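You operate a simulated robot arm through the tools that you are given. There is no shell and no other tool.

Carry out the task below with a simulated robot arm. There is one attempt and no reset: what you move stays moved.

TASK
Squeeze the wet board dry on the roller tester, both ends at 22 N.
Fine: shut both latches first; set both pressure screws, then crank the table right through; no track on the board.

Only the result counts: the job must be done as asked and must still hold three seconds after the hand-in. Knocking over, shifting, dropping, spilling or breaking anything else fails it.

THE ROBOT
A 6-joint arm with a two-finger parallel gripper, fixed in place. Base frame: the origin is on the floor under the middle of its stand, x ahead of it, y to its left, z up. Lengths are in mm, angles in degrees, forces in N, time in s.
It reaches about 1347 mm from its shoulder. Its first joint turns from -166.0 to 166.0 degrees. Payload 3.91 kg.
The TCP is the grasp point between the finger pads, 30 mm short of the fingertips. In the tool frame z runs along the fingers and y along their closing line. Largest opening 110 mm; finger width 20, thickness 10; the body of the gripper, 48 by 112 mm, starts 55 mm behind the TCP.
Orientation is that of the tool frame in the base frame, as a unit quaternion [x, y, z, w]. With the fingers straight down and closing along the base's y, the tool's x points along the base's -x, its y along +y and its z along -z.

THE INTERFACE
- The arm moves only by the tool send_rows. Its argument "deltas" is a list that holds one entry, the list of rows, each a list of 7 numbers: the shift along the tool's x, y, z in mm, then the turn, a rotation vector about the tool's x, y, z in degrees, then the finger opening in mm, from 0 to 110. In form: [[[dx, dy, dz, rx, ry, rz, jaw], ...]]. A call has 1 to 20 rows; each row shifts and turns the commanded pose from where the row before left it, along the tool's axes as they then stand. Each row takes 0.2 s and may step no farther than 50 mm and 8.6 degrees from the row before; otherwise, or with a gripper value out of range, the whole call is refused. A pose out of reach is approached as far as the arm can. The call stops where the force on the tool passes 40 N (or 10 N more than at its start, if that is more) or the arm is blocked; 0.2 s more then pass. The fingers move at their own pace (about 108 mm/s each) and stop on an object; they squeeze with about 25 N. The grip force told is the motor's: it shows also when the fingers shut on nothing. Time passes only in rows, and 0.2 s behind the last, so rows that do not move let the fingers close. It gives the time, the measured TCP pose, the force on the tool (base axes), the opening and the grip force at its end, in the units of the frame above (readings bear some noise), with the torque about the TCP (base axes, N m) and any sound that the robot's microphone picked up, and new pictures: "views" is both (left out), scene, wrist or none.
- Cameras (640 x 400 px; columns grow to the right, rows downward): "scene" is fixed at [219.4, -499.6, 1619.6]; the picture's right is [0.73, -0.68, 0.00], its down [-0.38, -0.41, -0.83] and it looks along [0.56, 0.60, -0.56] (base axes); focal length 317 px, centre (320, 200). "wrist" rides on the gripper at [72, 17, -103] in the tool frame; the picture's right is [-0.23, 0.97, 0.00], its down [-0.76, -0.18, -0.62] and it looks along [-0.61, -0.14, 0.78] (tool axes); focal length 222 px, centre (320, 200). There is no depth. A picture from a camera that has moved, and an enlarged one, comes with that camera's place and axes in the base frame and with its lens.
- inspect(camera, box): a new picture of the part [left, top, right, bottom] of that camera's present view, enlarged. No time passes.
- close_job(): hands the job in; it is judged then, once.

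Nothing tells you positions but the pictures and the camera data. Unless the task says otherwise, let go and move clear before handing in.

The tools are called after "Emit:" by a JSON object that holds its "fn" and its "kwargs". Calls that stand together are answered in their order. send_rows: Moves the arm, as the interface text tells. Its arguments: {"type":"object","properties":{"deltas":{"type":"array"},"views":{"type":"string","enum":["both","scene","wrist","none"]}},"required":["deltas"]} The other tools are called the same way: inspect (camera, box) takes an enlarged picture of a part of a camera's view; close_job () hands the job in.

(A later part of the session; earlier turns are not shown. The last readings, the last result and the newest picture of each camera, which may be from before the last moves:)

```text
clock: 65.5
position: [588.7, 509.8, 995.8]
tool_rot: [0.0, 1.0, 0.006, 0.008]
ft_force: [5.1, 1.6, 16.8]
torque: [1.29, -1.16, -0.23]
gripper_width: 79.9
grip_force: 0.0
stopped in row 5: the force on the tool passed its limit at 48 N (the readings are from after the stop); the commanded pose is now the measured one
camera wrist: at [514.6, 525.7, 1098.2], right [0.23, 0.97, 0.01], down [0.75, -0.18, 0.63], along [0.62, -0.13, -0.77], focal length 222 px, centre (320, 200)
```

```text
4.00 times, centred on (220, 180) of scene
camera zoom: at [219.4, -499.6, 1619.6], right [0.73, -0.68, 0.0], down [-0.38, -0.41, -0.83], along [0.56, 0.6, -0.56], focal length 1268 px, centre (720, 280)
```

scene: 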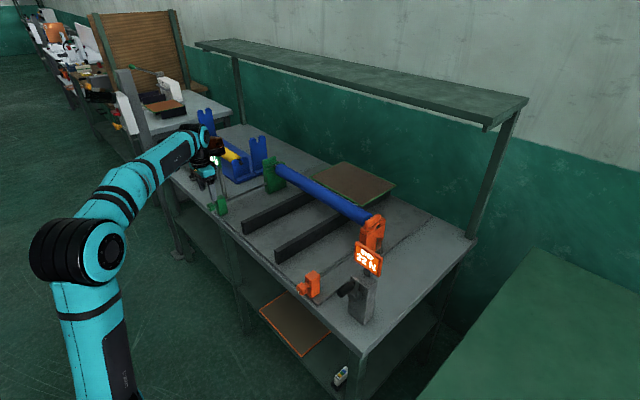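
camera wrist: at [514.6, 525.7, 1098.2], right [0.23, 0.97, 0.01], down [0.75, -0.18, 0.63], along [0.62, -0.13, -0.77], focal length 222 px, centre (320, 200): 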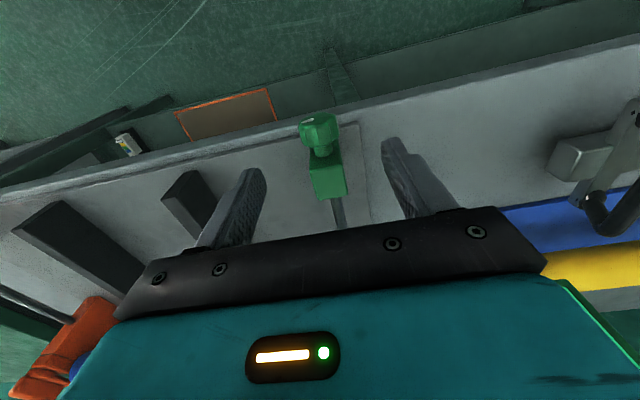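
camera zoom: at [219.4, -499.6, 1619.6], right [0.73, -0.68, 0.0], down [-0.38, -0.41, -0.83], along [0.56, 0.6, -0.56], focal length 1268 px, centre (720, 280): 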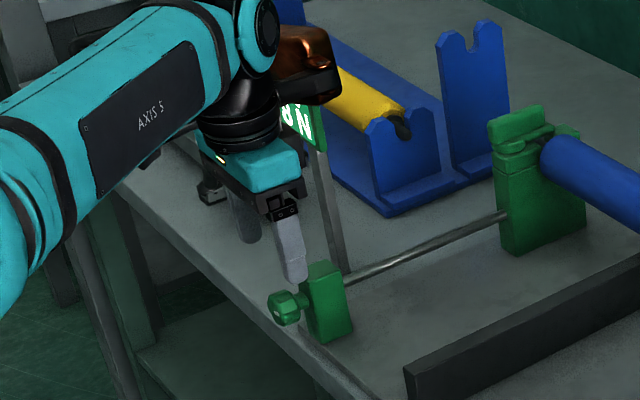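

I touched something: the copper box on the gripper's far side met the top of the green display. I'll lift straight back up at once and check that the display is unharmed.

Emit:
{"fn": "send_rows", "kwargs": {"deltas": [[[0, 0, -20, 0, 0, 0, 80], [0, 0, -40, 0, 0, 0, 80], [0, 0, -40, 0, 0, 0, 80], [0, -40, 0, 0, 0, 0, 80], [0, -40, 0, 0, 0, 0, 80], [0, -40, 0, 0, 0, 0, 80]]], "views": "both"}}

Emit:
{"fn": "inspect", "kwargs": {"camera": "scene", "box": [170, 130, 270, 230]}}

Emit:
{"fn": "inspect", "kwargs": {"camera": "wrist", "box": [440, 60, 640, 260]}}

```text
clock: 66.9
position: [587.5, 387.6, 1094.1]
tool_rot: [-0.001, 1.0, 0.003, 0.007]
ft_force: [-0.5, 0.5, -0.6]
torque: [-0.02, 0.04, -0.01]
gripper_width: 79.8
grip_force: 0.1
camera wrist: at [514.1, 404.2, 1197.1], right [0.23, 0.97, 0.01], down [0.75, -0.18, 0.63], along [0.62, -0.14, -0.78], focal length 222 px, centre (320, 200)
```

scene: 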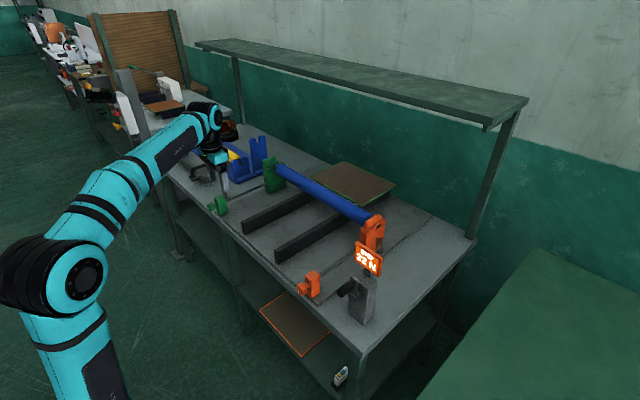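
wrist: 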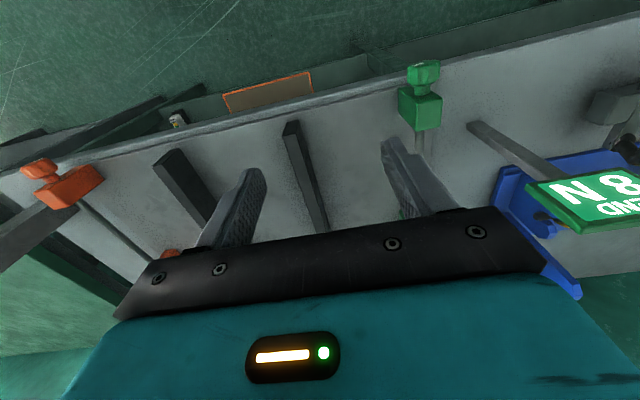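

```text
4.00 times, centred on (220, 180) of scene
camera zoom: at [219.4, -499.6, 1619.6], right [0.73, -0.68, 0.0], down [-0.38, -0.41, -0.83], along [0.56, 0.6, -0.56], focal length 1268 px, centre (720, 280)
```

zoom: 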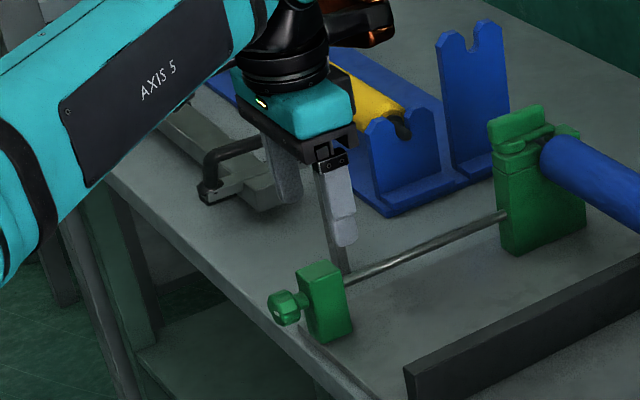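

```text
2.00 times, centred on (540, 160) of wrist
camera zoom: at [514.1, 404.2, 1197.1], right [0.23, 0.97, 0.01], down [0.75, -0.18, 0.63], along [0.62, -0.14, -0.78], focal length 444 px, centre (-120, 280)
```

zoom: 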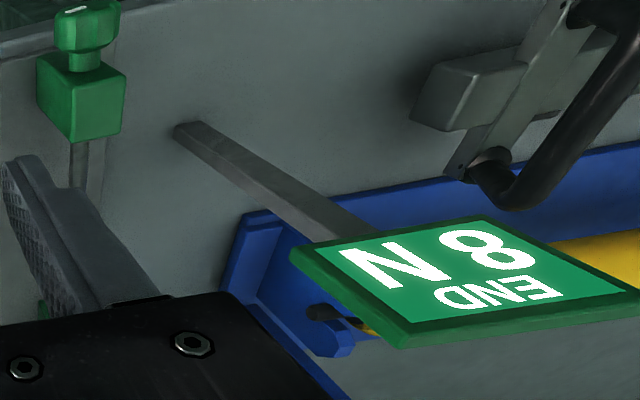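

The display looks intact and upright. To keep the copper box clear of it, I'll turn the gripper 180° about its axis, so that box sits on the robot side, away from the display.

Emit:
{"fn": "send_rows", "kwargs": {"deltas": [[[0, 0, 0, 0.3, 0.8, 0, 80], [0, 0, 0, 0, 0, 8.5, 80], [0, 0, 0, 0, 0, 8.5, 80], [0, 0, 0, 0, 0, 8.5, 80], [0, 0, 0, 0, 0, 8.5, 80], [0, 0, 0, 0, 0, 8.5, 80], [0, 0, 0, 0, 0, 8.5, 80], [0, 0, 0, 0, 0, 8.5, 80], [0, 0, 0, 0, 0, 8.5, 80], [0, 0, 0, 0, 0, 8.5, 80], [0, 0, 0, 0, 0, 8.5, 80], [0, 0, 0, 0, 0, 8.5, 80], [0, 0, 0, 0, 0, 8.5, 80], [0, 0, 0, 0, 0, 8.5, 80], [0, 0, 0, 0, 0, 8.5, 80], [0, 0, 0, 0, 0, 8.5, 80], [0, 0, 0, 0, 0, 8.5, 80]]], "views": "none"}}

```text
clock: 70.5
position: [587.4, 389.7, 1093.2]
tool_rot: [0.928, 0.374, 0.0, -0.002]
ft_force: [-0.4, -0.5, -0.2]
torque: [0.01, 0.01, 0.03]
gripper_width: 80.0
grip_force: 0.0
```

Emit:
{"fn": "send_rows", "kwargs": {"deltas": [[[0, 0, 0, 0, 0, 8.5, 80], [0, 0, 0, 0, 0, 8.5, 80], [0, 0, 0, 0, 0, 8.5, 80], [0, 0, 0, 0, 0, 8.5, 80], [0, 0, 0, 0, 0, 8.5, 80], [0, 0, 0, 0, 0, 1.5, 80], [0, 0, 0, 0, 0, 0, 80]]], "views": "both"}}

```text
clock: 72.1
position: [592.3, 383.9, 1093.7]
tool_rot: [0.93, 0.368, -0.001, -0.004]
ft_force: [-0.7, -0.2, -0.3]
torque: [0.03, -0.02, -0.01]
gripper_width: 79.9
grip_force: 0.0
out of reach, approached as far as the arm can: row 1, 2, 3, 4, 5, 6
camera wrist: at [657.5, 419.9, 1196.7], right [0.5, -0.87, -0.01], down [-0.68, -0.39, 0.62], along [-0.54, -0.31, -0.78], focal length 222 px, centre (320, 200)
```

scene: 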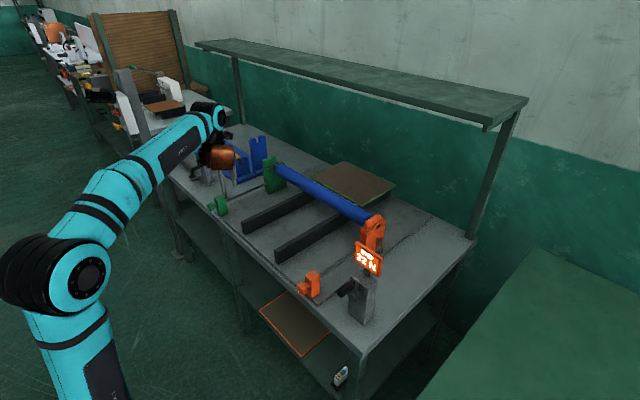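
wrist: 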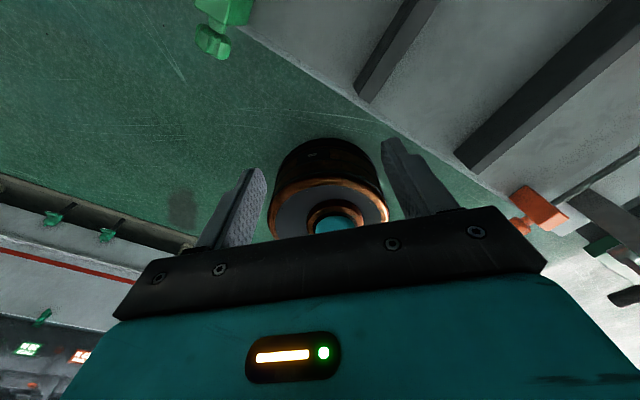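

A wrist limit stops the turn this way at 137°. The other direction has room, so I'll turn back the long way round to reach the 180° orientation.

Emit:
{"fn": "send_rows", "kwargs": {"deltas": [[[0, 0, 0, 0, 0, -8.5, 80], [0, 0, 0, 0, 0, -8.5, 80], [0, 0, 0, 0, 0, -8.5, 80], [0, 0, 0, 0, 0, -8.5, 80], [0, 0, 0, 0, 0, -8.5, 80], [0, 0, 0, 0, 0, -8.5, 80], [0, 0, 0, 0, 0, -8.5, 80], [0, 0, 0, 0, 0, -8.5, 80], [0, 0, 0, 0, 0, -8.5, 80], [0, 0, 0, 0, 0, -8.5, 80], [0, 0, 0, 0, 0, -8.5, 80], [0, 0, 0, 0, 0, -8.5, 80], [0, 0, 0, 0, 0, -8.5, 80], [0, 0, 0, 0, 0, -8.5, 80], [0, 0, 0, 0, 0, -8.5, 80], [0, 0, 0, 0, 0, -8.5, 80], [0, 0, 0, 0, 0, -8.5, 80], [0, 0, 0, 0, 0, -8.5, 80], [0, 0, 0, 0, 0, -8.5, 80], [0, 0, 0, 0, 0, -8.5, 80]]], "views": "none"}}

Emit:
{"fn": "send_rows", "kwargs": {"deltas": [[[0, 0, 0, 0, 0, -8.5, 80], [0, 0, 0, 0, 0, -8.5, 80], [0, 0, 0, 0, 0, -8.5, 80], [0, 0, 0, 0, 0, -8.5, 80], [0, 0, 0, 0, 0, -8.5, 80], [0, 0, 0, 0, 0, -8.5, 80], [0, 0, 0, 0, 0, -8.5, 80], [0, 0, 0, 0, 0, -8.5, 80], [0, 0, 0, 0, 0, -8.5, 80], [0, 0, 0, 0, 0, -8.5, 80], [0, 0, 0, 0, 0, -8.5, 80], [0, 0, 0, 0, 0, -8.5, 80], [0, 0, 0, 0, 0, -8.5, 80], [0, 0, 0, 0, 0, -8.5, 80], [0, 0, 0, 0, 0, -8.5, 80], [0, 0, 0, 0, 0, -8.5, 80], [0, 0, 0, 0, 0, 0, 80]]], "views": "both"}}

```text
clock: 76.3
position: [591.4, 382.5, 1092.5]
tool_rot: [-0.282, 0.959, 0.001, -0.001]
ft_force: [0.0, -0.2, -0.1]
torque: [-0.01, 0.0, 0.01]
gripper_width: 80.2
grip_force: 0.0
```

```text
clock: 79.9
position: [593.0, 383.1, 1093.5]
tool_rot: [0.995, -0.099, -0.001, -0.002]
ft_force: [0.6, 1.0, -0.2]
torque: [0.0, -0.03, 0.0]
gripper_width: 80.1
grip_force: 0.2
camera wrist: at [660.3, 352.6, 1195.4], right [-0.42, -0.91, 0.0], down [-0.71, 0.32, 0.63], along [-0.57, 0.26, -0.78], focal length 222 px, centre (320, 200)
```

scene: 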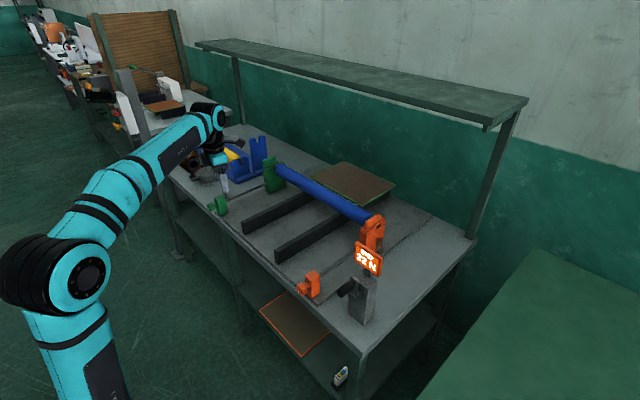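
wrist: 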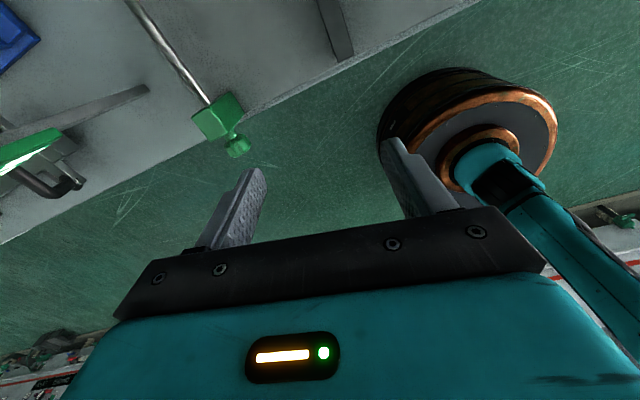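

Emit:
{"fn": "send_rows", "kwargs": {"deltas": [[[0, 0, 0, 0, 0, -8.5, 80], [0, 0, 0, 0, 0, -2.9, 80], [0, 0, 0, 0, 0, 0, 80]]], "views": "both"}}

Emit:
{"fn": "inspect", "kwargs": {"camera": "scene", "box": [170, 100, 290, 220]}}

```text
clock: 80.7
position: [591.3, 382.6, 1091.9]
tool_rot: [1.0, 0.0, 0.0, -0.002]
ft_force: [0.8, -0.2, -0.1]
torque: [-0.02, 0.03, -0.04]
gripper_width: 80.3
grip_force: 0.1
camera wrist: at [664.7, 365.9, 1195.5], right [-0.23, -0.97, 0.0], down [-0.76, 0.18, 0.62], along [-0.61, 0.14, -0.78], focal length 222 px, centre (320, 200)
```

scene: 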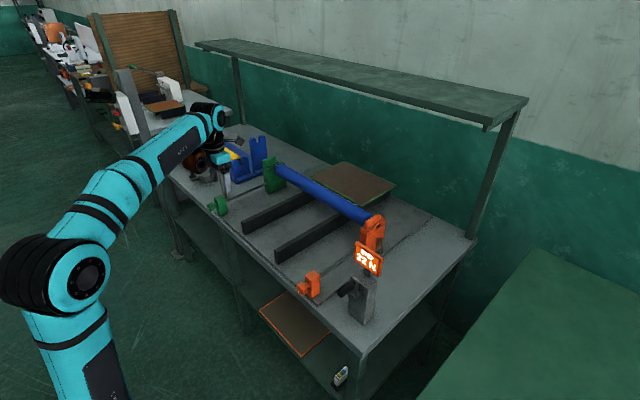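
wrist: 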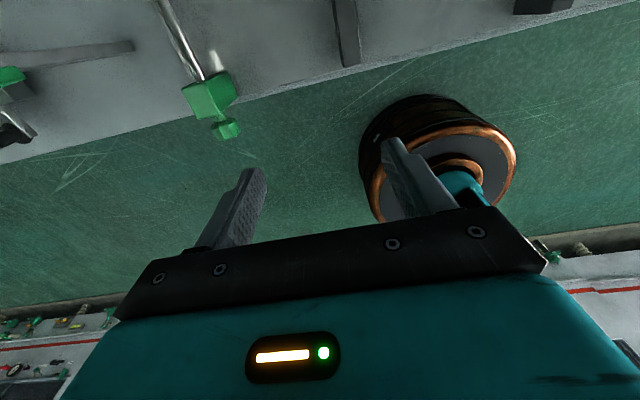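

```text
3.33 times, centred on (230, 160) of scene
camera zoom: at [219.4, -499.6, 1619.6], right [0.73, -0.68, 0.0], down [-0.38, -0.41, -0.83], along [0.56, 0.6, -0.56], focal length 1056 px, centre (620, 333)
```

zoom: 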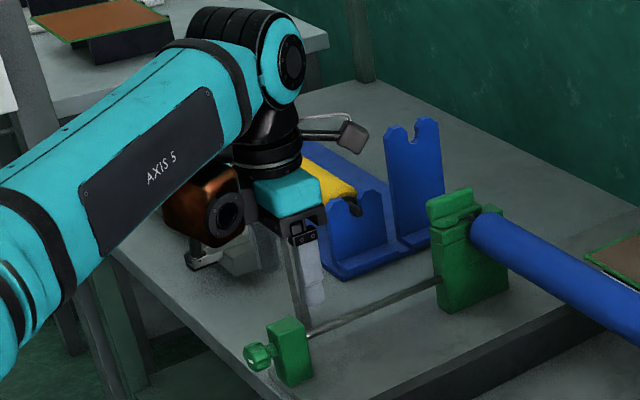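

The gripper is now reversed, with the copper box on the robot side. I'll move over the green knob and lower in stages.

Emit:
{"fn": "send_rows", "kwargs": {"deltas": [[[-1, -43, 0, 0, 0, 0, 80], [-1, -43, 0, 0, 0, 0, 80], [-1, -43, 0, 0, 0, 0, 80], [0, 0, 30, 0, 0, 0, 80], [0, 0, 30, 0, 0, 0, 80], [0, 0, 30, 0, 0, 0, 80], [0, 0, 0, 0, 0, 0, 80]]], "views": "both"}}

Emit:
{"fn": "inspect", "kwargs": {"camera": "wrist", "box": [220, 60, 420, 220]}}

Emit:
{"fn": "inspect", "kwargs": {"camera": "scene", "box": [170, 130, 270, 230]}}

```text
clock: 82.3
position: [589.2, 512.6, 1003.7]
tool_rot: [1.0, -0.001, -0.001, -0.002]
ft_force: [-0.2, 0.4, -0.5]
torque: [0.01, 0.01, 0.0]
gripper_width: 80.0
grip_force: 0.0
camera wrist: at [662.0, 495.7, 1107.9], right [-0.23, -0.97, 0.0], down [-0.76, 0.18, 0.62], along [-0.61, 0.14, -0.78], focal length 222 px, centre (320, 200)
```

scene: 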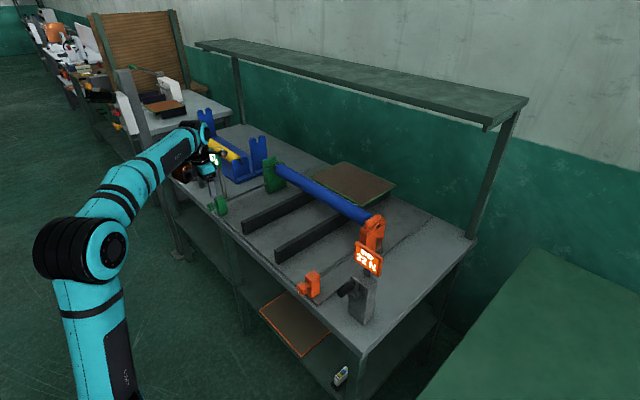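
wrist: 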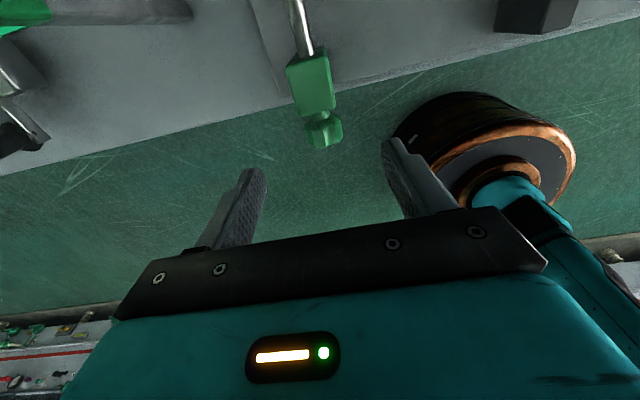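

```text
2.50 times, centred on (320, 140) of wrist
camera zoom: at [662.0, 495.7, 1107.9], right [-0.23, -0.97, 0.0], down [-0.76, 0.18, 0.62], along [-0.61, 0.14, -0.78], focal length 555 px, centre (320, 350)
```

zoom: 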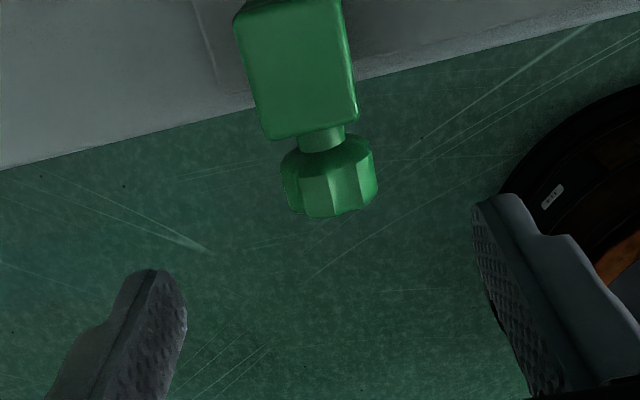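

```text
4.00 times, centred on (220, 180) of scene
camera zoom: at [219.4, -499.6, 1619.6], right [0.73, -0.68, 0.0], down [-0.38, -0.41, -0.83], along [0.56, 0.6, -0.56], focal length 1268 px, centre (720, 280)
```

zoom: 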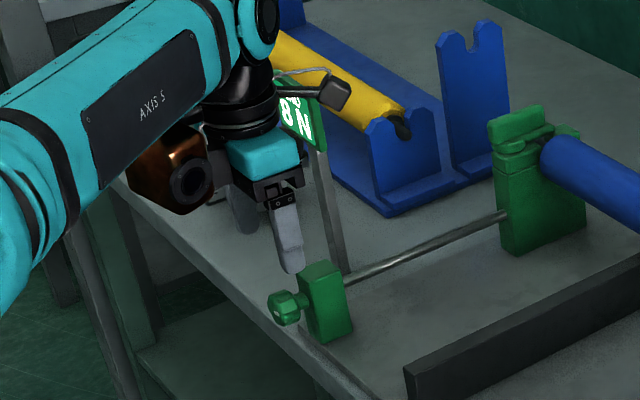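

The knob is directly below the fingers at about (587, 510). I'll lower the rest of the way, watching the force, and narrow the fingers.

Emit:
{"fn": "send_rows", "kwargs": {"deltas": [[[-1.5, 2, 25, 0, 0, 0, 80], [0, 0, 30, 0, 0, 0, 80], [0, 0, 35, 0, 0, 0, 80], [0, 0, 0, 0, 0, 0, 60], [0, 0, 0, 0, 0, 0, 46]]], "views": "both"}}

Emit:
{"fn": "inspect", "kwargs": {"camera": "wrist", "box": [220, 60, 420, 220]}}

Emit:
{"fn": "inspect", "kwargs": {"camera": "scene", "box": [170, 130, 270, 230]}}

```text
clock: 83.5
position: [587.3, 507.9, 916.3]
tool_rot: [1.0, -0.001, -0.002, -0.002]
ft_force: [0.7, 0.1, 0.3]
torque: [-0.01, 0.01, 0.01]
gripper_width: 46.3
grip_force: 0.1
camera wrist: at [660.5, 490.9, 1018.9], right [-0.23, -0.97, 0.0], down [-0.76, 0.18, 0.63], along [-0.61, 0.14, -0.78], focal length 222 px, centre (320, 200)
```

scene: 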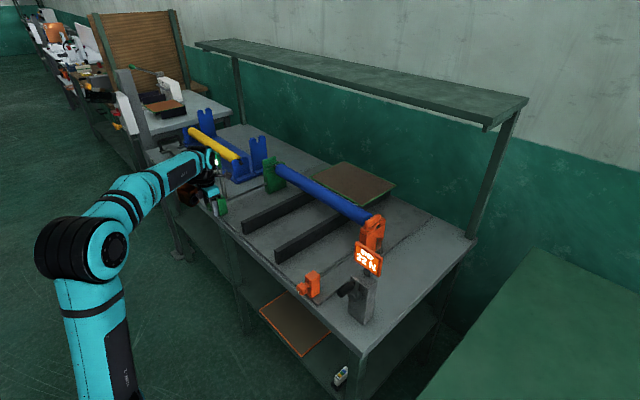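
wrist: 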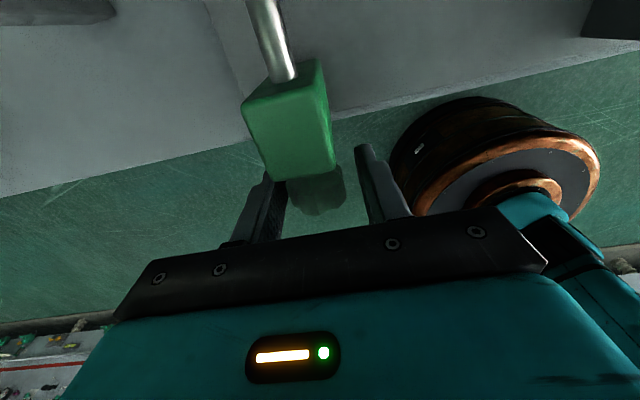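

```text
2.50 times, centred on (320, 140) of wrist
camera zoom: at [660.5, 490.9, 1018.9], right [-0.23, -0.97, 0.0], down [-0.76, 0.18, 0.63], along [-0.61, 0.14, -0.78], focal length 555 px, centre (320, 350)
```

zoom: 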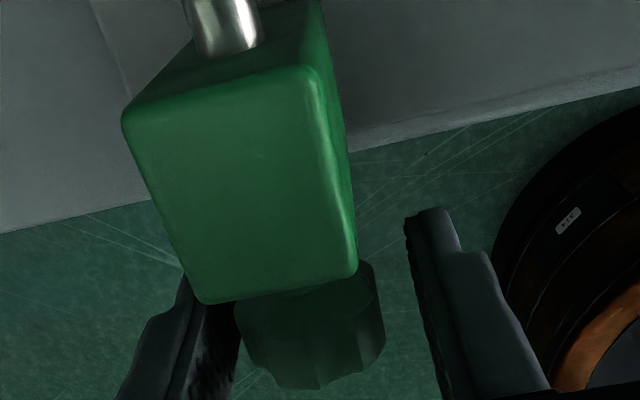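

```text
4.00 times, centred on (220, 180) of scene
camera zoom: at [219.4, -499.6, 1619.6], right [0.73, -0.68, 0.0], down [-0.38, -0.41, -0.83], along [0.56, 0.6, -0.56], focal length 1268 px, centre (720, 280)
```

zoom: 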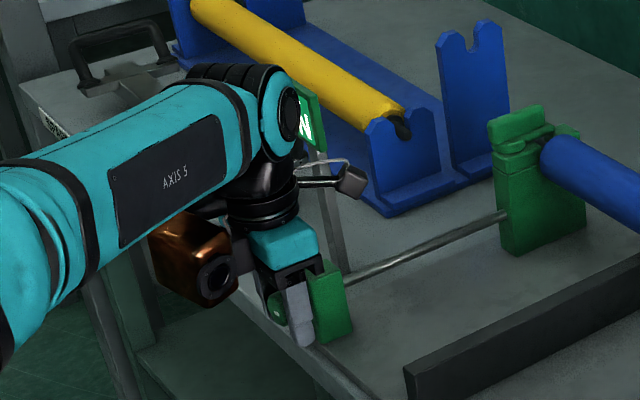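

The knob is a little toward the +y finger, so I'll shift 3 mm, lower 3 mm and grip it.

Emit:
{"fn": "send_rows", "kwargs": {"deltas": [[[0, -3, 3, 0, 0, 0, 46], [0, 0, 0, 0, 0, 0, 34], [0, 0, 0, 0, 0, 0, 25], [0, 0, 0, 0, 0, 0, 25]]], "views": "none"}}

```text
clock: 84.5
position: [587.7, 509.6, 912.5]
tool_rot: [1.0, 0.0, -0.001, -0.001]
ft_force: [-5.8, -17.2, -5.4]
torque: [0.02, 0.13, 0.08]
gripper_width: 33.3
grip_force: 45.2
```

Emit:
{"fn": "send_rows", "kwargs": {"deltas": [[[0, 1, 0, 0, 0, 0, 25], [0, 0, 0, 0, 0, 0, 25]]], "views": "none"}}

```text
clock: 85.1
position: [587.6, 509.5, 912.8]
tool_rot: [1.0, -0.001, -0.001, -0.002]
ft_force: [-7.0, -13.8, 3.3]
torque: [-0.04, 0.93, -0.18]
gripper_width: 33.2
grip_force: 45.0
```

Gripped with modest side force. I'll turn clockwise (seen from the front), which should raise the green force, about 42° first.

Emit:
{"fn": "send_rows", "kwargs": {"deltas": [[[0, 0.5, 0, 6, 0, 0, 25], [0, 0, 0, 6, 0, 0, 25], [0, 0, 0, 6, 0, 0, 25], [0, 0, 0, 6, 0, 0, 25], [0, 0, 0, 6, 0, 0, 25]]], "views": "scene"}}

Emit:
{"fn": "inspect", "kwargs": {"camera": "scene", "box": [170, 130, 270, 230]}}

```text
clock: 86.3
position: [586.5, 509.2, 911.1]
tool_rot: [0.965, -0.001, 0.001, -0.262]
ft_force: [10.0, -24.8, 22.3]
torque: [-0.02, -0.33, -0.05]
gripper_width: 32.7
grip_force: 45.4
```

scene: 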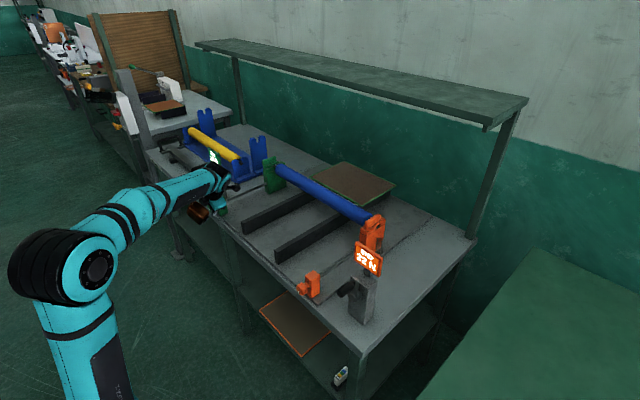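

```text
4.00 times, centred on (220, 180) of scene
camera zoom: at [219.4, -499.6, 1619.6], right [0.73, -0.68, 0.0], down [-0.38, -0.41, -0.83], along [0.56, 0.6, -0.56], focal length 1268 px, centre (720, 280)
```

zoom: 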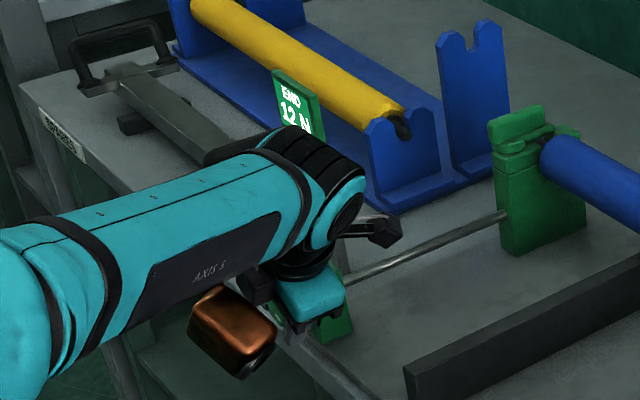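

The green display now reads 12 N. The force says I'm slightly too deep along the fingers, so I'll back off 1.5 mm and continue the stroke.

Emit:
{"fn": "send_rows", "kwargs": {"deltas": [[[0, 0.5, -1.5, 0, 0, 0, 25], [0, 0, 0, 6, 0, 0, 25], [0, 0, 0, 6, 0, 0, 25], [0, 0, 0, 0, 0, 0, 25]]], "views": "scene"}}

Emit:
{"fn": "inspect", "kwargs": {"camera": "scene", "box": [190, 130, 270, 210]}}

```text
clock: 87.3
position: [586.7, 509.7, 911.1]
tool_rot: [0.932, -0.001, -0.001, -0.362]
ft_force: [25.2, 3.0, 13.4]
torque: [0.0, 0.6, 0.66]
gripper_width: 33.0
grip_force: 45.5
```

scene: 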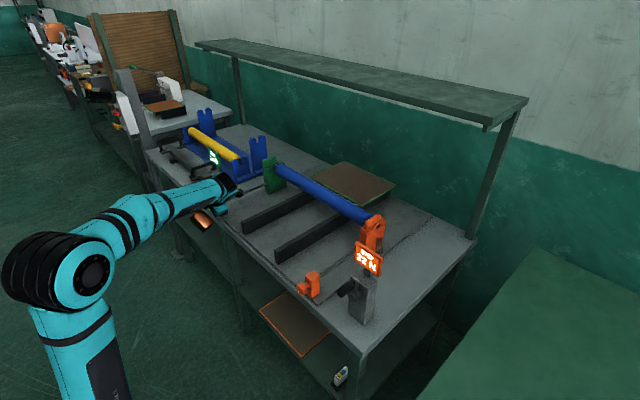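

```text
5.00 times, centred on (230, 170) of scene
camera zoom: at [219.4, -499.6, 1619.6], right [0.73, -0.68, 0.0], down [-0.38, -0.41, -0.83], along [0.56, 0.6, -0.56], focal length 1584 px, centre (770, 350)
```

zoom: 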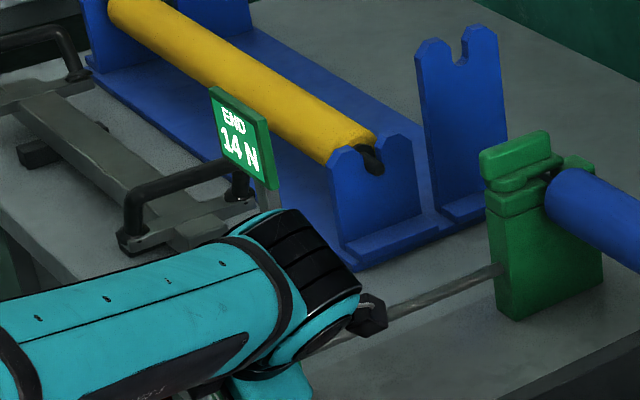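

Now 14 N at 42°. I'll add 5° more, then open, tilt back and re-grip.

Emit:
{"fn": "send_rows", "kwargs": {"deltas": [[[1, 0, 0, 5, 0, 0, 25], [0, 0, 0, 0, 0, 0, 25]]], "views": "scene"}}

Emit:
{"fn": "inspect", "kwargs": {"camera": "scene", "box": [190, 130, 270, 210]}}

```text
clock: 87.8
position: [587.2, 510.9, 911.5]
tool_rot: [0.922, -0.004, -0.003, -0.387]
ft_force: [12.6, -24.8, -0.1]
torque: [0.03, -1.41, -0.1]
gripper_width: 33.0
grip_force: 45.4
out of reach, approached as far as the arm can: row 1
stopped in row 2: the force on the tool passed its limit at 53 N (the readings are from after the stop); the commanded pose is now the measured one
```

scene: 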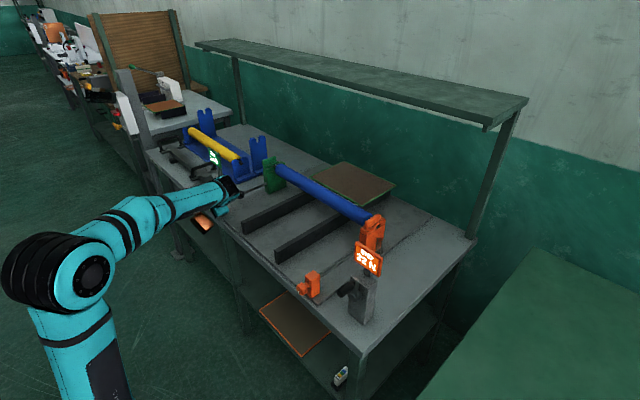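

```text
5.00 times, centred on (230, 170) of scene
camera zoom: at [219.4, -499.6, 1619.6], right [0.73, -0.68, 0.0], down [-0.38, -0.41, -0.83], along [0.56, 0.6, -0.56], focal length 1584 px, centre (770, 350)
```

zoom: 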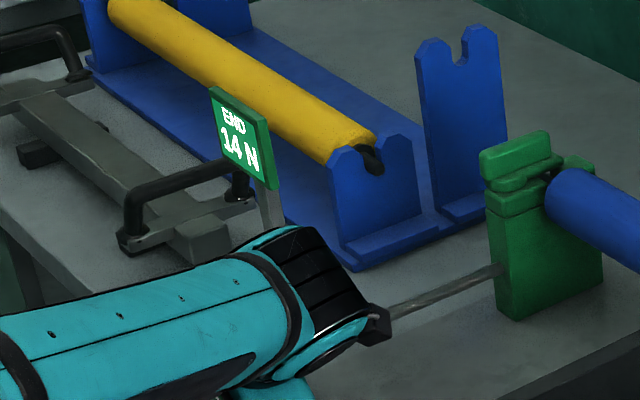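

That's the tilt limit here (45°). I'll open, tilt back upright and re-grip for the next stroke.

Emit:
{"fn": "send_rows", "kwargs": {"deltas": [[[0, 0, 0, 0, 0, 0, 54], [0, 0, 0, 0, 0, 0, 54], [0, 0, 0, -7.6, 0, 0, 54], [0, 0, 0, -7.6, 0, 0, 54], [0, 0, 0, -7.6, 0, 0, 54], [0, 0, 0, -7.6, 0, 0, 54], [0, 0, 0, -7.6, 0, 0, 54], [0, 0, 0, -7.5, 0, 0, 54], [0, 0, 0, 0, 0, 0, 54]]], "views": "both"}}

Emit:
{"fn": "inspect", "kwargs": {"camera": "scene", "box": [170, 130, 270, 230]}}

Emit:
{"fn": "inspect", "kwargs": {"camera": "wrist", "box": [220, 60, 420, 220]}}

```text
clock: 89.8
position: [585.4, 512.4, 911.7]
tool_rot: [1.0, -0.002, -0.005, -0.001]
ft_force: [0.2, 0.6, 0.2]
torque: [0.0, 0.02, 0.04]
gripper_width: 54.1
grip_force: 0.1
camera wrist: at [659.5, 494.8, 1014.1], right [-0.23, -0.97, 0.0], down [-0.75, 0.18, 0.63], along [-0.61, 0.15, -0.78], focal length 222 px, centre (320, 200)
```

scene: 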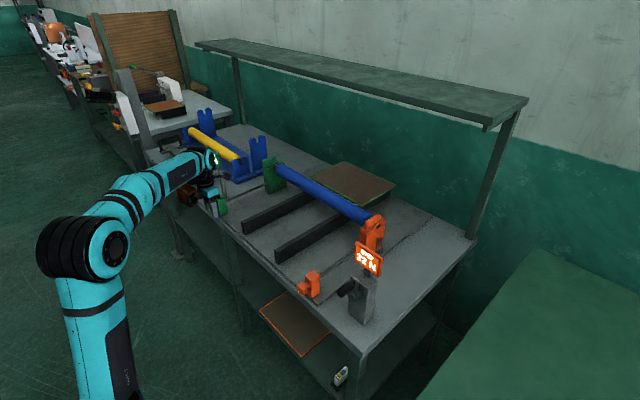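
wrist: 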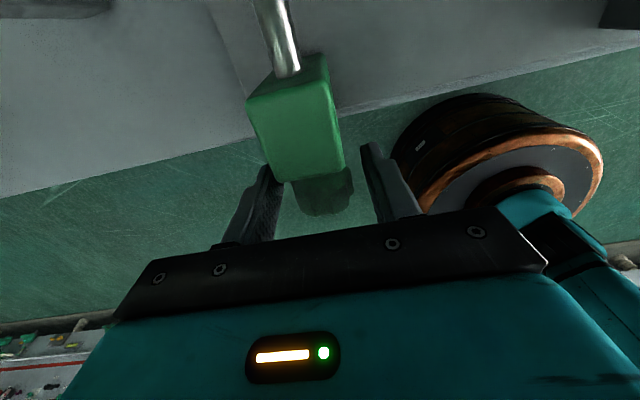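

```text
4.00 times, centred on (220, 180) of scene
camera zoom: at [219.4, -499.6, 1619.6], right [0.73, -0.68, 0.0], down [-0.38, -0.41, -0.83], along [0.56, 0.6, -0.56], focal length 1268 px, centre (720, 280)
```

zoom: 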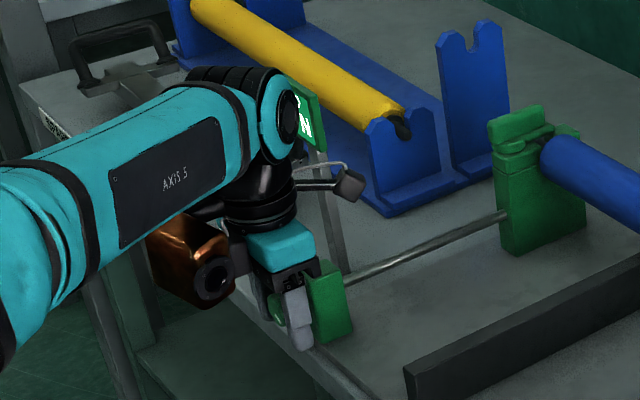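

```text
2.50 times, centred on (320, 140) of wrist
camera zoom: at [659.5, 494.8, 1014.1], right [-0.23, -0.97, 0.0], down [-0.75, 0.18, 0.63], along [-0.61, 0.15, -0.78], focal length 555 px, centre (320, 350)
```

zoom: 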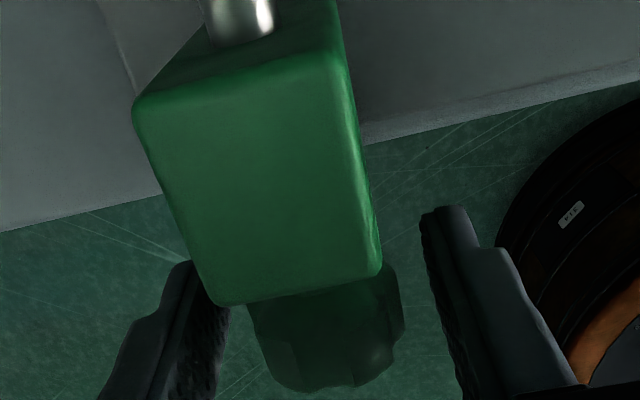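

Re-centring by 2 mm and gripping again, then a 24° turn with a check.

Emit:
{"fn": "send_rows", "kwargs": {"deltas": [[[2, 2, -1, 0, 0, 0, 40], [0, 0, 0, 0, 0, 0, 30], [0, 0, 0, 0, 0, 0, 25], [0, 0, 0, 0, 0, 0, 25]]], "views": "none"}}

```text
clock: 90.8
position: [587.2, 509.3, 911.0]
tool_rot: [1.0, -0.003, -0.006, -0.001]
ft_force: [-5.1, -6.7, -3.8]
torque: [-0.01, 0.04, 0.73]
gripper_width: 33.3
grip_force: 44.6
```

Emit:
{"fn": "send_rows", "kwargs": {"deltas": [[[0, 0.2, -0.2, 6, 0, 0, 25], [0, 0.2, -0.2, 6, 0, 0, 25], [0, 0.1, -0.2, 6, 0, 0, 25], [0, 0.1, -0.2, 6, 0, 0, 25], [0, 0, -0.2, 6, 0, 0, 25], [0, 0, 0, 0, 0, 0, 25]]], "views": "scene"}}

Emit:
{"fn": "inspect", "kwargs": {"camera": "scene", "box": [190, 130, 270, 210]}}

```text
clock: 92.2
position: [586.9, 508.1, 913.8]
tool_rot: [0.966, -0.004, -0.005, -0.26]
ft_force: [-20.3, -6.5, -24.5]
torque: [-0.03, -0.41, 0.78]
gripper_width: 32.9
grip_force: 45.3
```

scene: 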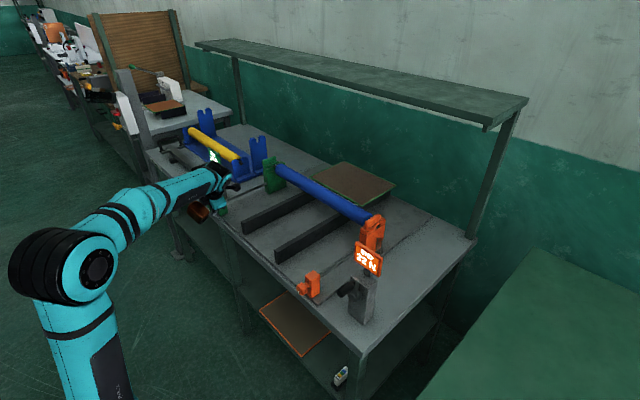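

```text
5.00 times, centred on (230, 170) of scene
camera zoom: at [219.4, -499.6, 1619.6], right [0.73, -0.68, 0.0], down [-0.38, -0.41, -0.83], along [0.56, 0.6, -0.56], focal length 1584 px, centre (770, 350)
```

zoom: 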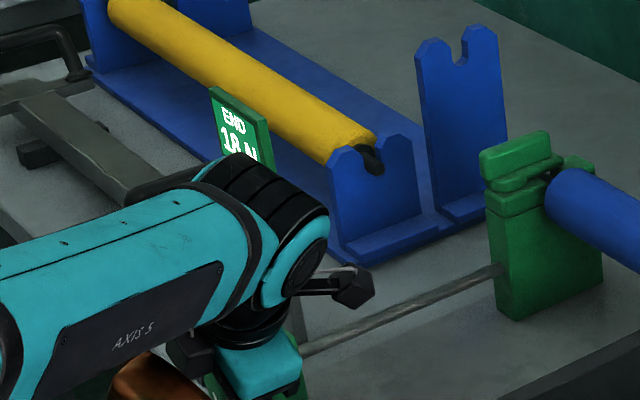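

Emit:
{"fn": "inspect", "kwargs": {"camera": "scene", "box": [203, 143, 233, 168]}}

```text
16.00 times, centred on (218, 156) of scene
camera zoom: at [219.4, -499.6, 1619.6], right [0.73, -0.68, 0.0], down [-0.38, -0.41, -0.83], along [0.56, 0.6, -0.56], focal length 5070 px, centre (1952, 912)
```

zoom: 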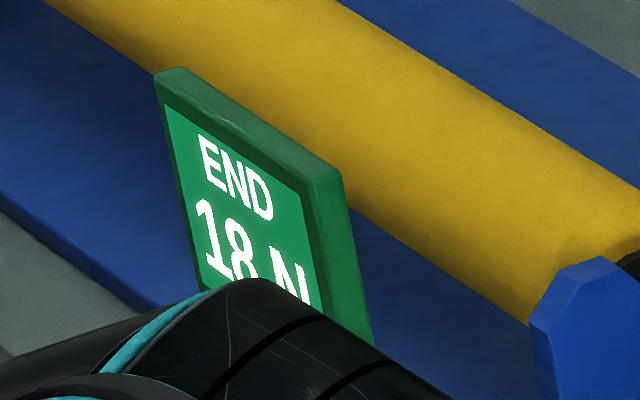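

It reads 18 N after about 76° in total. I'll ease the side force and continue toward 45°, then check again.

Emit:
{"fn": "send_rows", "kwargs": {"deltas": [[[-1, 0, 0.8, 0, 0, 0, 25], [0, 0, 0, 4, 0, 0, 25], [0, 0, 0, 4, 0, 0, 25], [0, 0, 0, 4, 0, 0, 25], [0, 0, 0, 0, 0, 0, 25]]], "views": "scene"}}

Emit:
{"fn": "inspect", "kwargs": {"camera": "scene", "box": [203, 143, 233, 168]}}

```text
clock: 93.5
position: [587.9, 508.8, 912.1]
tool_rot: [0.933, -0.002, -0.005, -0.359]
ft_force: [4.7, -16.6, 0.2]
torque: [-0.04, -1.16, 0.48]
gripper_width: 33.4
grip_force: 45.0
stopped in row 5: the force on the tool passed its limit at 42 N (the readings are from after the stop); the commanded pose is now the measured one
```

scene: 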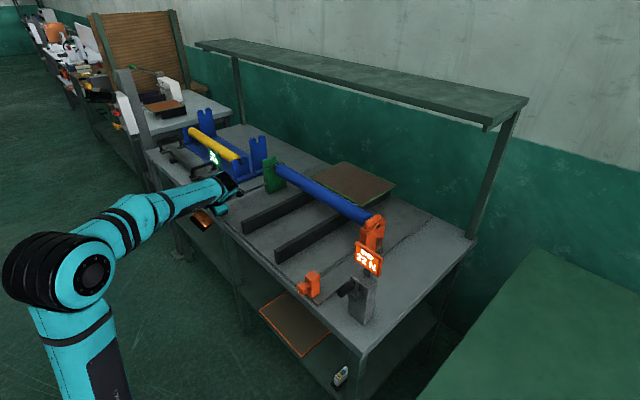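

```text
16.00 times, centred on (218, 156) of scene
camera zoom: at [219.4, -499.6, 1619.6], right [0.73, -0.68, 0.0], down [-0.38, -0.41, -0.83], along [0.56, 0.6, -0.56], focal length 5070 px, centre (1952, 912)
```

zoom: 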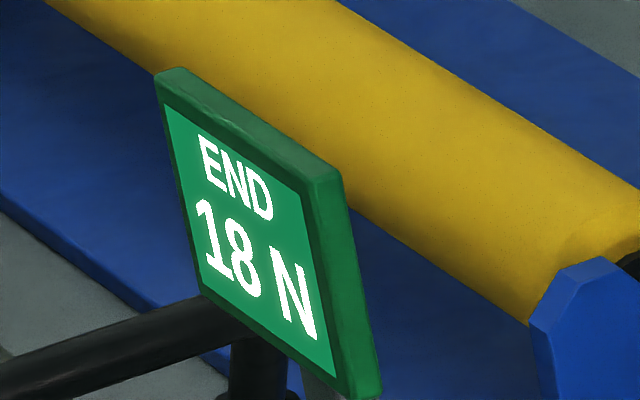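

18 N at about 88° in total. I'll re-grip once more for the final stroke.

Emit:
{"fn": "send_rows", "kwargs": {"deltas": [[[0, 0, 0, 0, 0, 0, 54], [0, 0, 0, 0, 0, 0, 54], [0, 0, 0, -7, 0, 0, 54], [0, 0, 0, -7, 0, 0, 54], [0, 0, 0, -7, 0, 0, 54], [0, 0, 0, -7, 0, 0, 54], [0, 0, 0, -7, 0, 0, 54], [0, 0, 0, -7, 0, 0, 54], [0, 0, 0, 0, 0, 0, 54]]], "views": "none"}}

Emit:
{"fn": "send_rows", "kwargs": {"deltas": [[[0, 0, 0, 0, 0, 0, 40], [0, 0, 0, 0, 0, 0, 30], [0, 0, 0, 0, 0, 0, 25], [0, 0, 0, 0, 0, 0, 25]]], "views": "none"}}

```text
clock: 95.5
position: [588.6, 509.6, 912.3]
tool_rot: [1.0, -0.002, -0.005, -0.001]
ft_force: [0.7, 0.1, 0.2]
torque: [0.01, 0.01, 0.0]
gripper_width: 54.3
grip_force: 0.0
```

```text
clock: 96.5
position: [587.5, 509.2, 913.2]
tool_rot: [1.0, -0.002, -0.005, -0.001]
ft_force: [-0.6, -1.8, -0.8]
torque: [0.0, -0.08, 0.64]
gripper_width: 33.5
grip_force: 45.0
```

Gripped cleanly with almost no side force. I'll turn 24° and read.

Emit:
{"fn": "send_rows", "kwargs": {"deltas": [[[0, 0, 0, 6, 0, 0, 25], [0, 0, 0, 6, 0, 0, 25], [0, 0, 0, 6, 0, 0, 25], [0, 0, 0, 6, 0, 0, 25], [0, 0, 0, 0, 0, 0, 25]]], "views": "scene"}}

Emit:
{"fn": "inspect", "kwargs": {"camera": "scene", "box": [203, 143, 233, 168]}}

```text
clock: 97.7
position: [586.5, 509.3, 912.5]
tool_rot: [0.978, -0.004, -0.006, -0.209]
ft_force: [-5.2, -12.8, -14.0]
torque: [0.01, -0.16, 0.82]
gripper_width: 33.7
grip_force: 44.9
```

scene: 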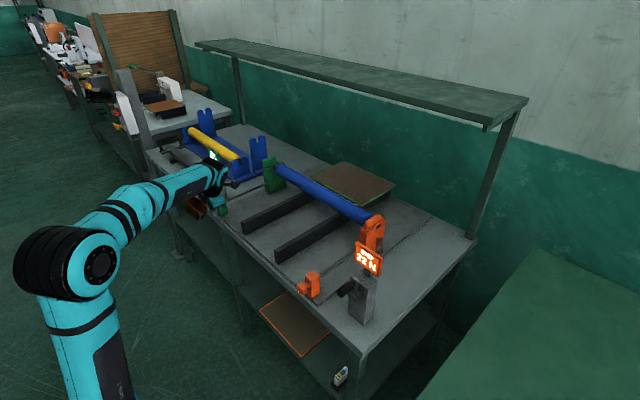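

```text
16.00 times, centred on (218, 156) of scene
camera zoom: at [219.4, -499.6, 1619.6], right [0.73, -0.68, 0.0], down [-0.38, -0.41, -0.83], along [0.56, 0.6, -0.56], focal length 5070 px, centre (1952, 912)
```

zoom: 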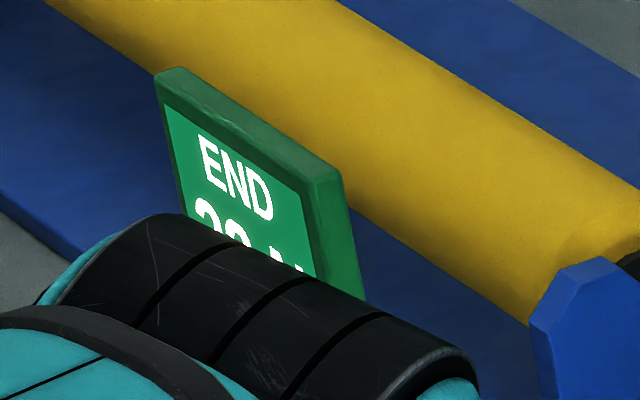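

The reading is partly hidden by the wrist. I'll turn 5° more, which also tilts the wrist out of the way.

Emit:
{"fn": "send_rows", "kwargs": {"deltas": [[[0, 0.4, 0, 5, 0, 0, 25], [0, 0, 0, 0, 0, 0, 25]]], "views": "none"}}

Emit:
{"fn": "inspect", "kwargs": {"camera": "scene", "box": [203, 143, 233, 168]}}

```text
clock: 98.2
position: [587.6, 510.3, 913.0]
tool_rot: [0.968, -0.003, -0.005, -0.251]
ft_force: [-5.3, -7.6, -18.8]
torque: [0.01, -0.51, 0.67]
gripper_width: 33.6
grip_force: 44.7
```

```text
16.00 times, centred on (218, 156) of scene
camera zoom: at [219.4, -499.6, 1619.6], right [0.73, -0.68, 0.0], down [-0.38, -0.41, -0.83], along [0.56, 0.6, -0.56], focal length 5070 px, centre (1952, 912)
```

zoom: 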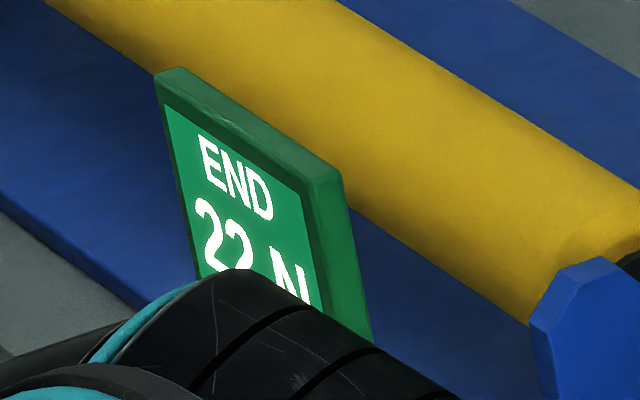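

Green now reads 22 N at about 117° in total. To centre it in the 22 N band I'll feel for the 22→24 change in small steps, then come back half a band.

Emit:
{"fn": "send_rows", "kwargs": {"deltas": [[[0, 0.3, 0.3, 4, 0, 0, 25], [0, 0, 0, 0, 0, 0, 25]]], "views": "none"}}

Emit:
{"fn": "inspect", "kwargs": {"camera": "scene", "box": [203, 143, 233, 168]}}

```text
clock: 98.8
position: [588.1, 509.1, 912.4]
tool_rot: [0.958, -0.003, -0.006, -0.286]
ft_force: [-6.7, -11.0, -23.0]
torque: [0.01, -0.27, 1.03]
gripper_width: 33.6
grip_force: 45.3
```

```text
16.00 times, centred on (218, 156) of scene
camera zoom: at [219.4, -499.6, 1619.6], right [0.73, -0.68, 0.0], down [-0.38, -0.41, -0.83], along [0.56, 0.6, -0.56], focal length 5070 px, centre (1952, 912)
```

zoom: 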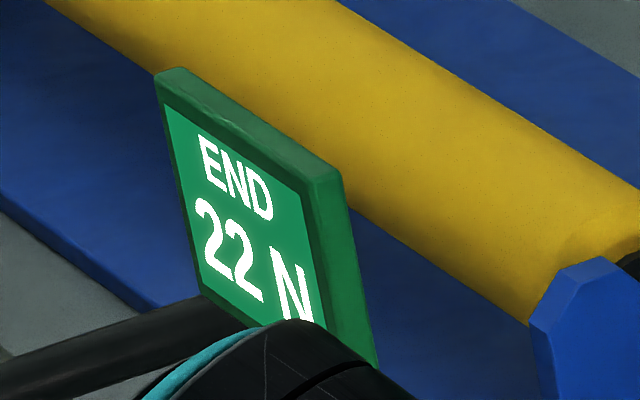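

Emit:
{"fn": "send_rows", "kwargs": {"deltas": [[[0, 0.2, 0.6, 3, 0, 0, 25], [0, 0, 0, 0, 0, 0, 25]]], "views": "none"}}

Emit:
{"fn": "inspect", "kwargs": {"camera": "scene", "box": [203, 143, 233, 168]}}

```text
clock: 99.5
position: [587.4, 508.5, 911.8]
tool_rot: [0.951, -0.004, -0.004, -0.31]
ft_force: [-5.8, -13.0, -11.4]
torque: [-0.01, -0.52, 0.8]
gripper_width: 33.8
grip_force: 45.5
```

```text
16.00 times, centred on (218, 156) of scene
camera zoom: at [219.4, -499.6, 1619.6], right [0.73, -0.68, 0.0], down [-0.38, -0.41, -0.83], along [0.56, 0.6, -0.56], focal length 5070 px, centre (1952, 912)
```

zoom: 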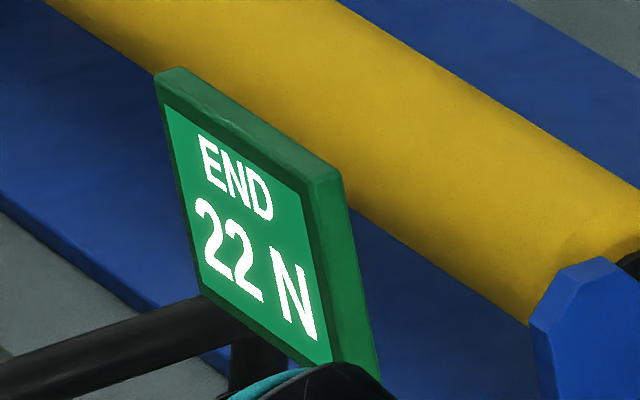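

Emit:
{"fn": "send_rows", "kwargs": {"deltas": [[[0, 0.2, 0.3, 3, 0, 0, 25], [0, 0, 0, 0, 0, 0, 25]]], "views": "none"}}

Emit:
{"fn": "inspect", "kwargs": {"camera": "scene", "box": [203, 143, 233, 168]}}

```text
clock: 100.0
position: [588.3, 508.7, 912.0]
tool_rot: [0.942, -0.003, -0.004, -0.335]
ft_force: [-9.5, -9.6, -5.9]
torque: [-0.02, 0.06, 1.12]
gripper_width: 34.0
grip_force: 44.6
```

```text
16.00 times, centred on (218, 156) of scene
camera zoom: at [219.4, -499.6, 1619.6], right [0.73, -0.68, 0.0], down [-0.38, -0.41, -0.83], along [0.56, 0.6, -0.56], focal length 5070 px, centre (1952, 912)
```

zoom: 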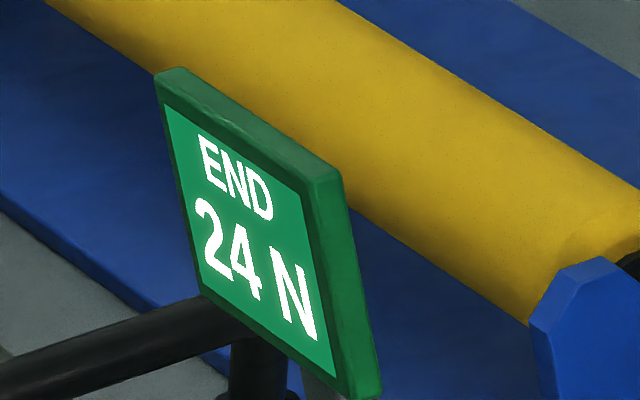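

It changed to 24 N between 124° and 127°, so 23 N lies near 125°. At about 8.9° per newton, 22 N is near 116°, so I'll turn back 10.3° while still gripping.

Emit:
{"fn": "send_rows", "kwargs": {"deltas": [[[0, -0.3, -0.4, -5.2, 0, 0, 25], [0, -0.3, -0.4, -5.1, 0, 0, 25], [0, 0, 0, 0, 0, 0, 25]]], "views": "none"}}

Emit:
{"fn": "inspect", "kwargs": {"camera": "scene", "box": [203, 143, 233, 168]}}

```text
clock: 100.8
position: [586.8, 510.1, 912.8]
tool_rot: [0.969, -0.003, -0.005, -0.249]
ft_force: [-3.7, -9.0, -5.9]
torque: [-0.03, 0.38, 1.07]
gripper_width: 33.9
grip_force: 45.0
```

```text
16.00 times, centred on (218, 156) of scene
camera zoom: at [219.4, -499.6, 1619.6], right [0.73, -0.68, 0.0], down [-0.38, -0.41, -0.83], along [0.56, 0.6, -0.56], focal length 5070 px, centre (1952, 912)
```

zoom: 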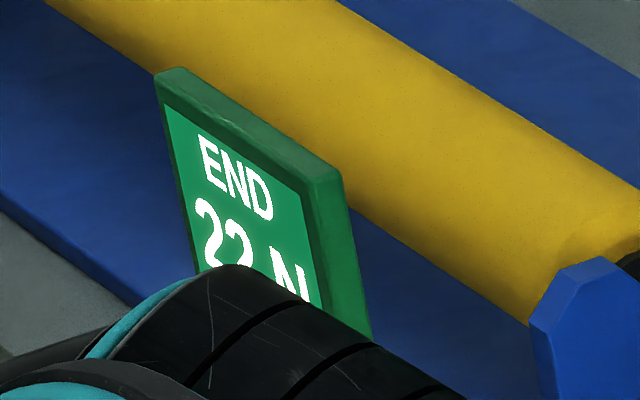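

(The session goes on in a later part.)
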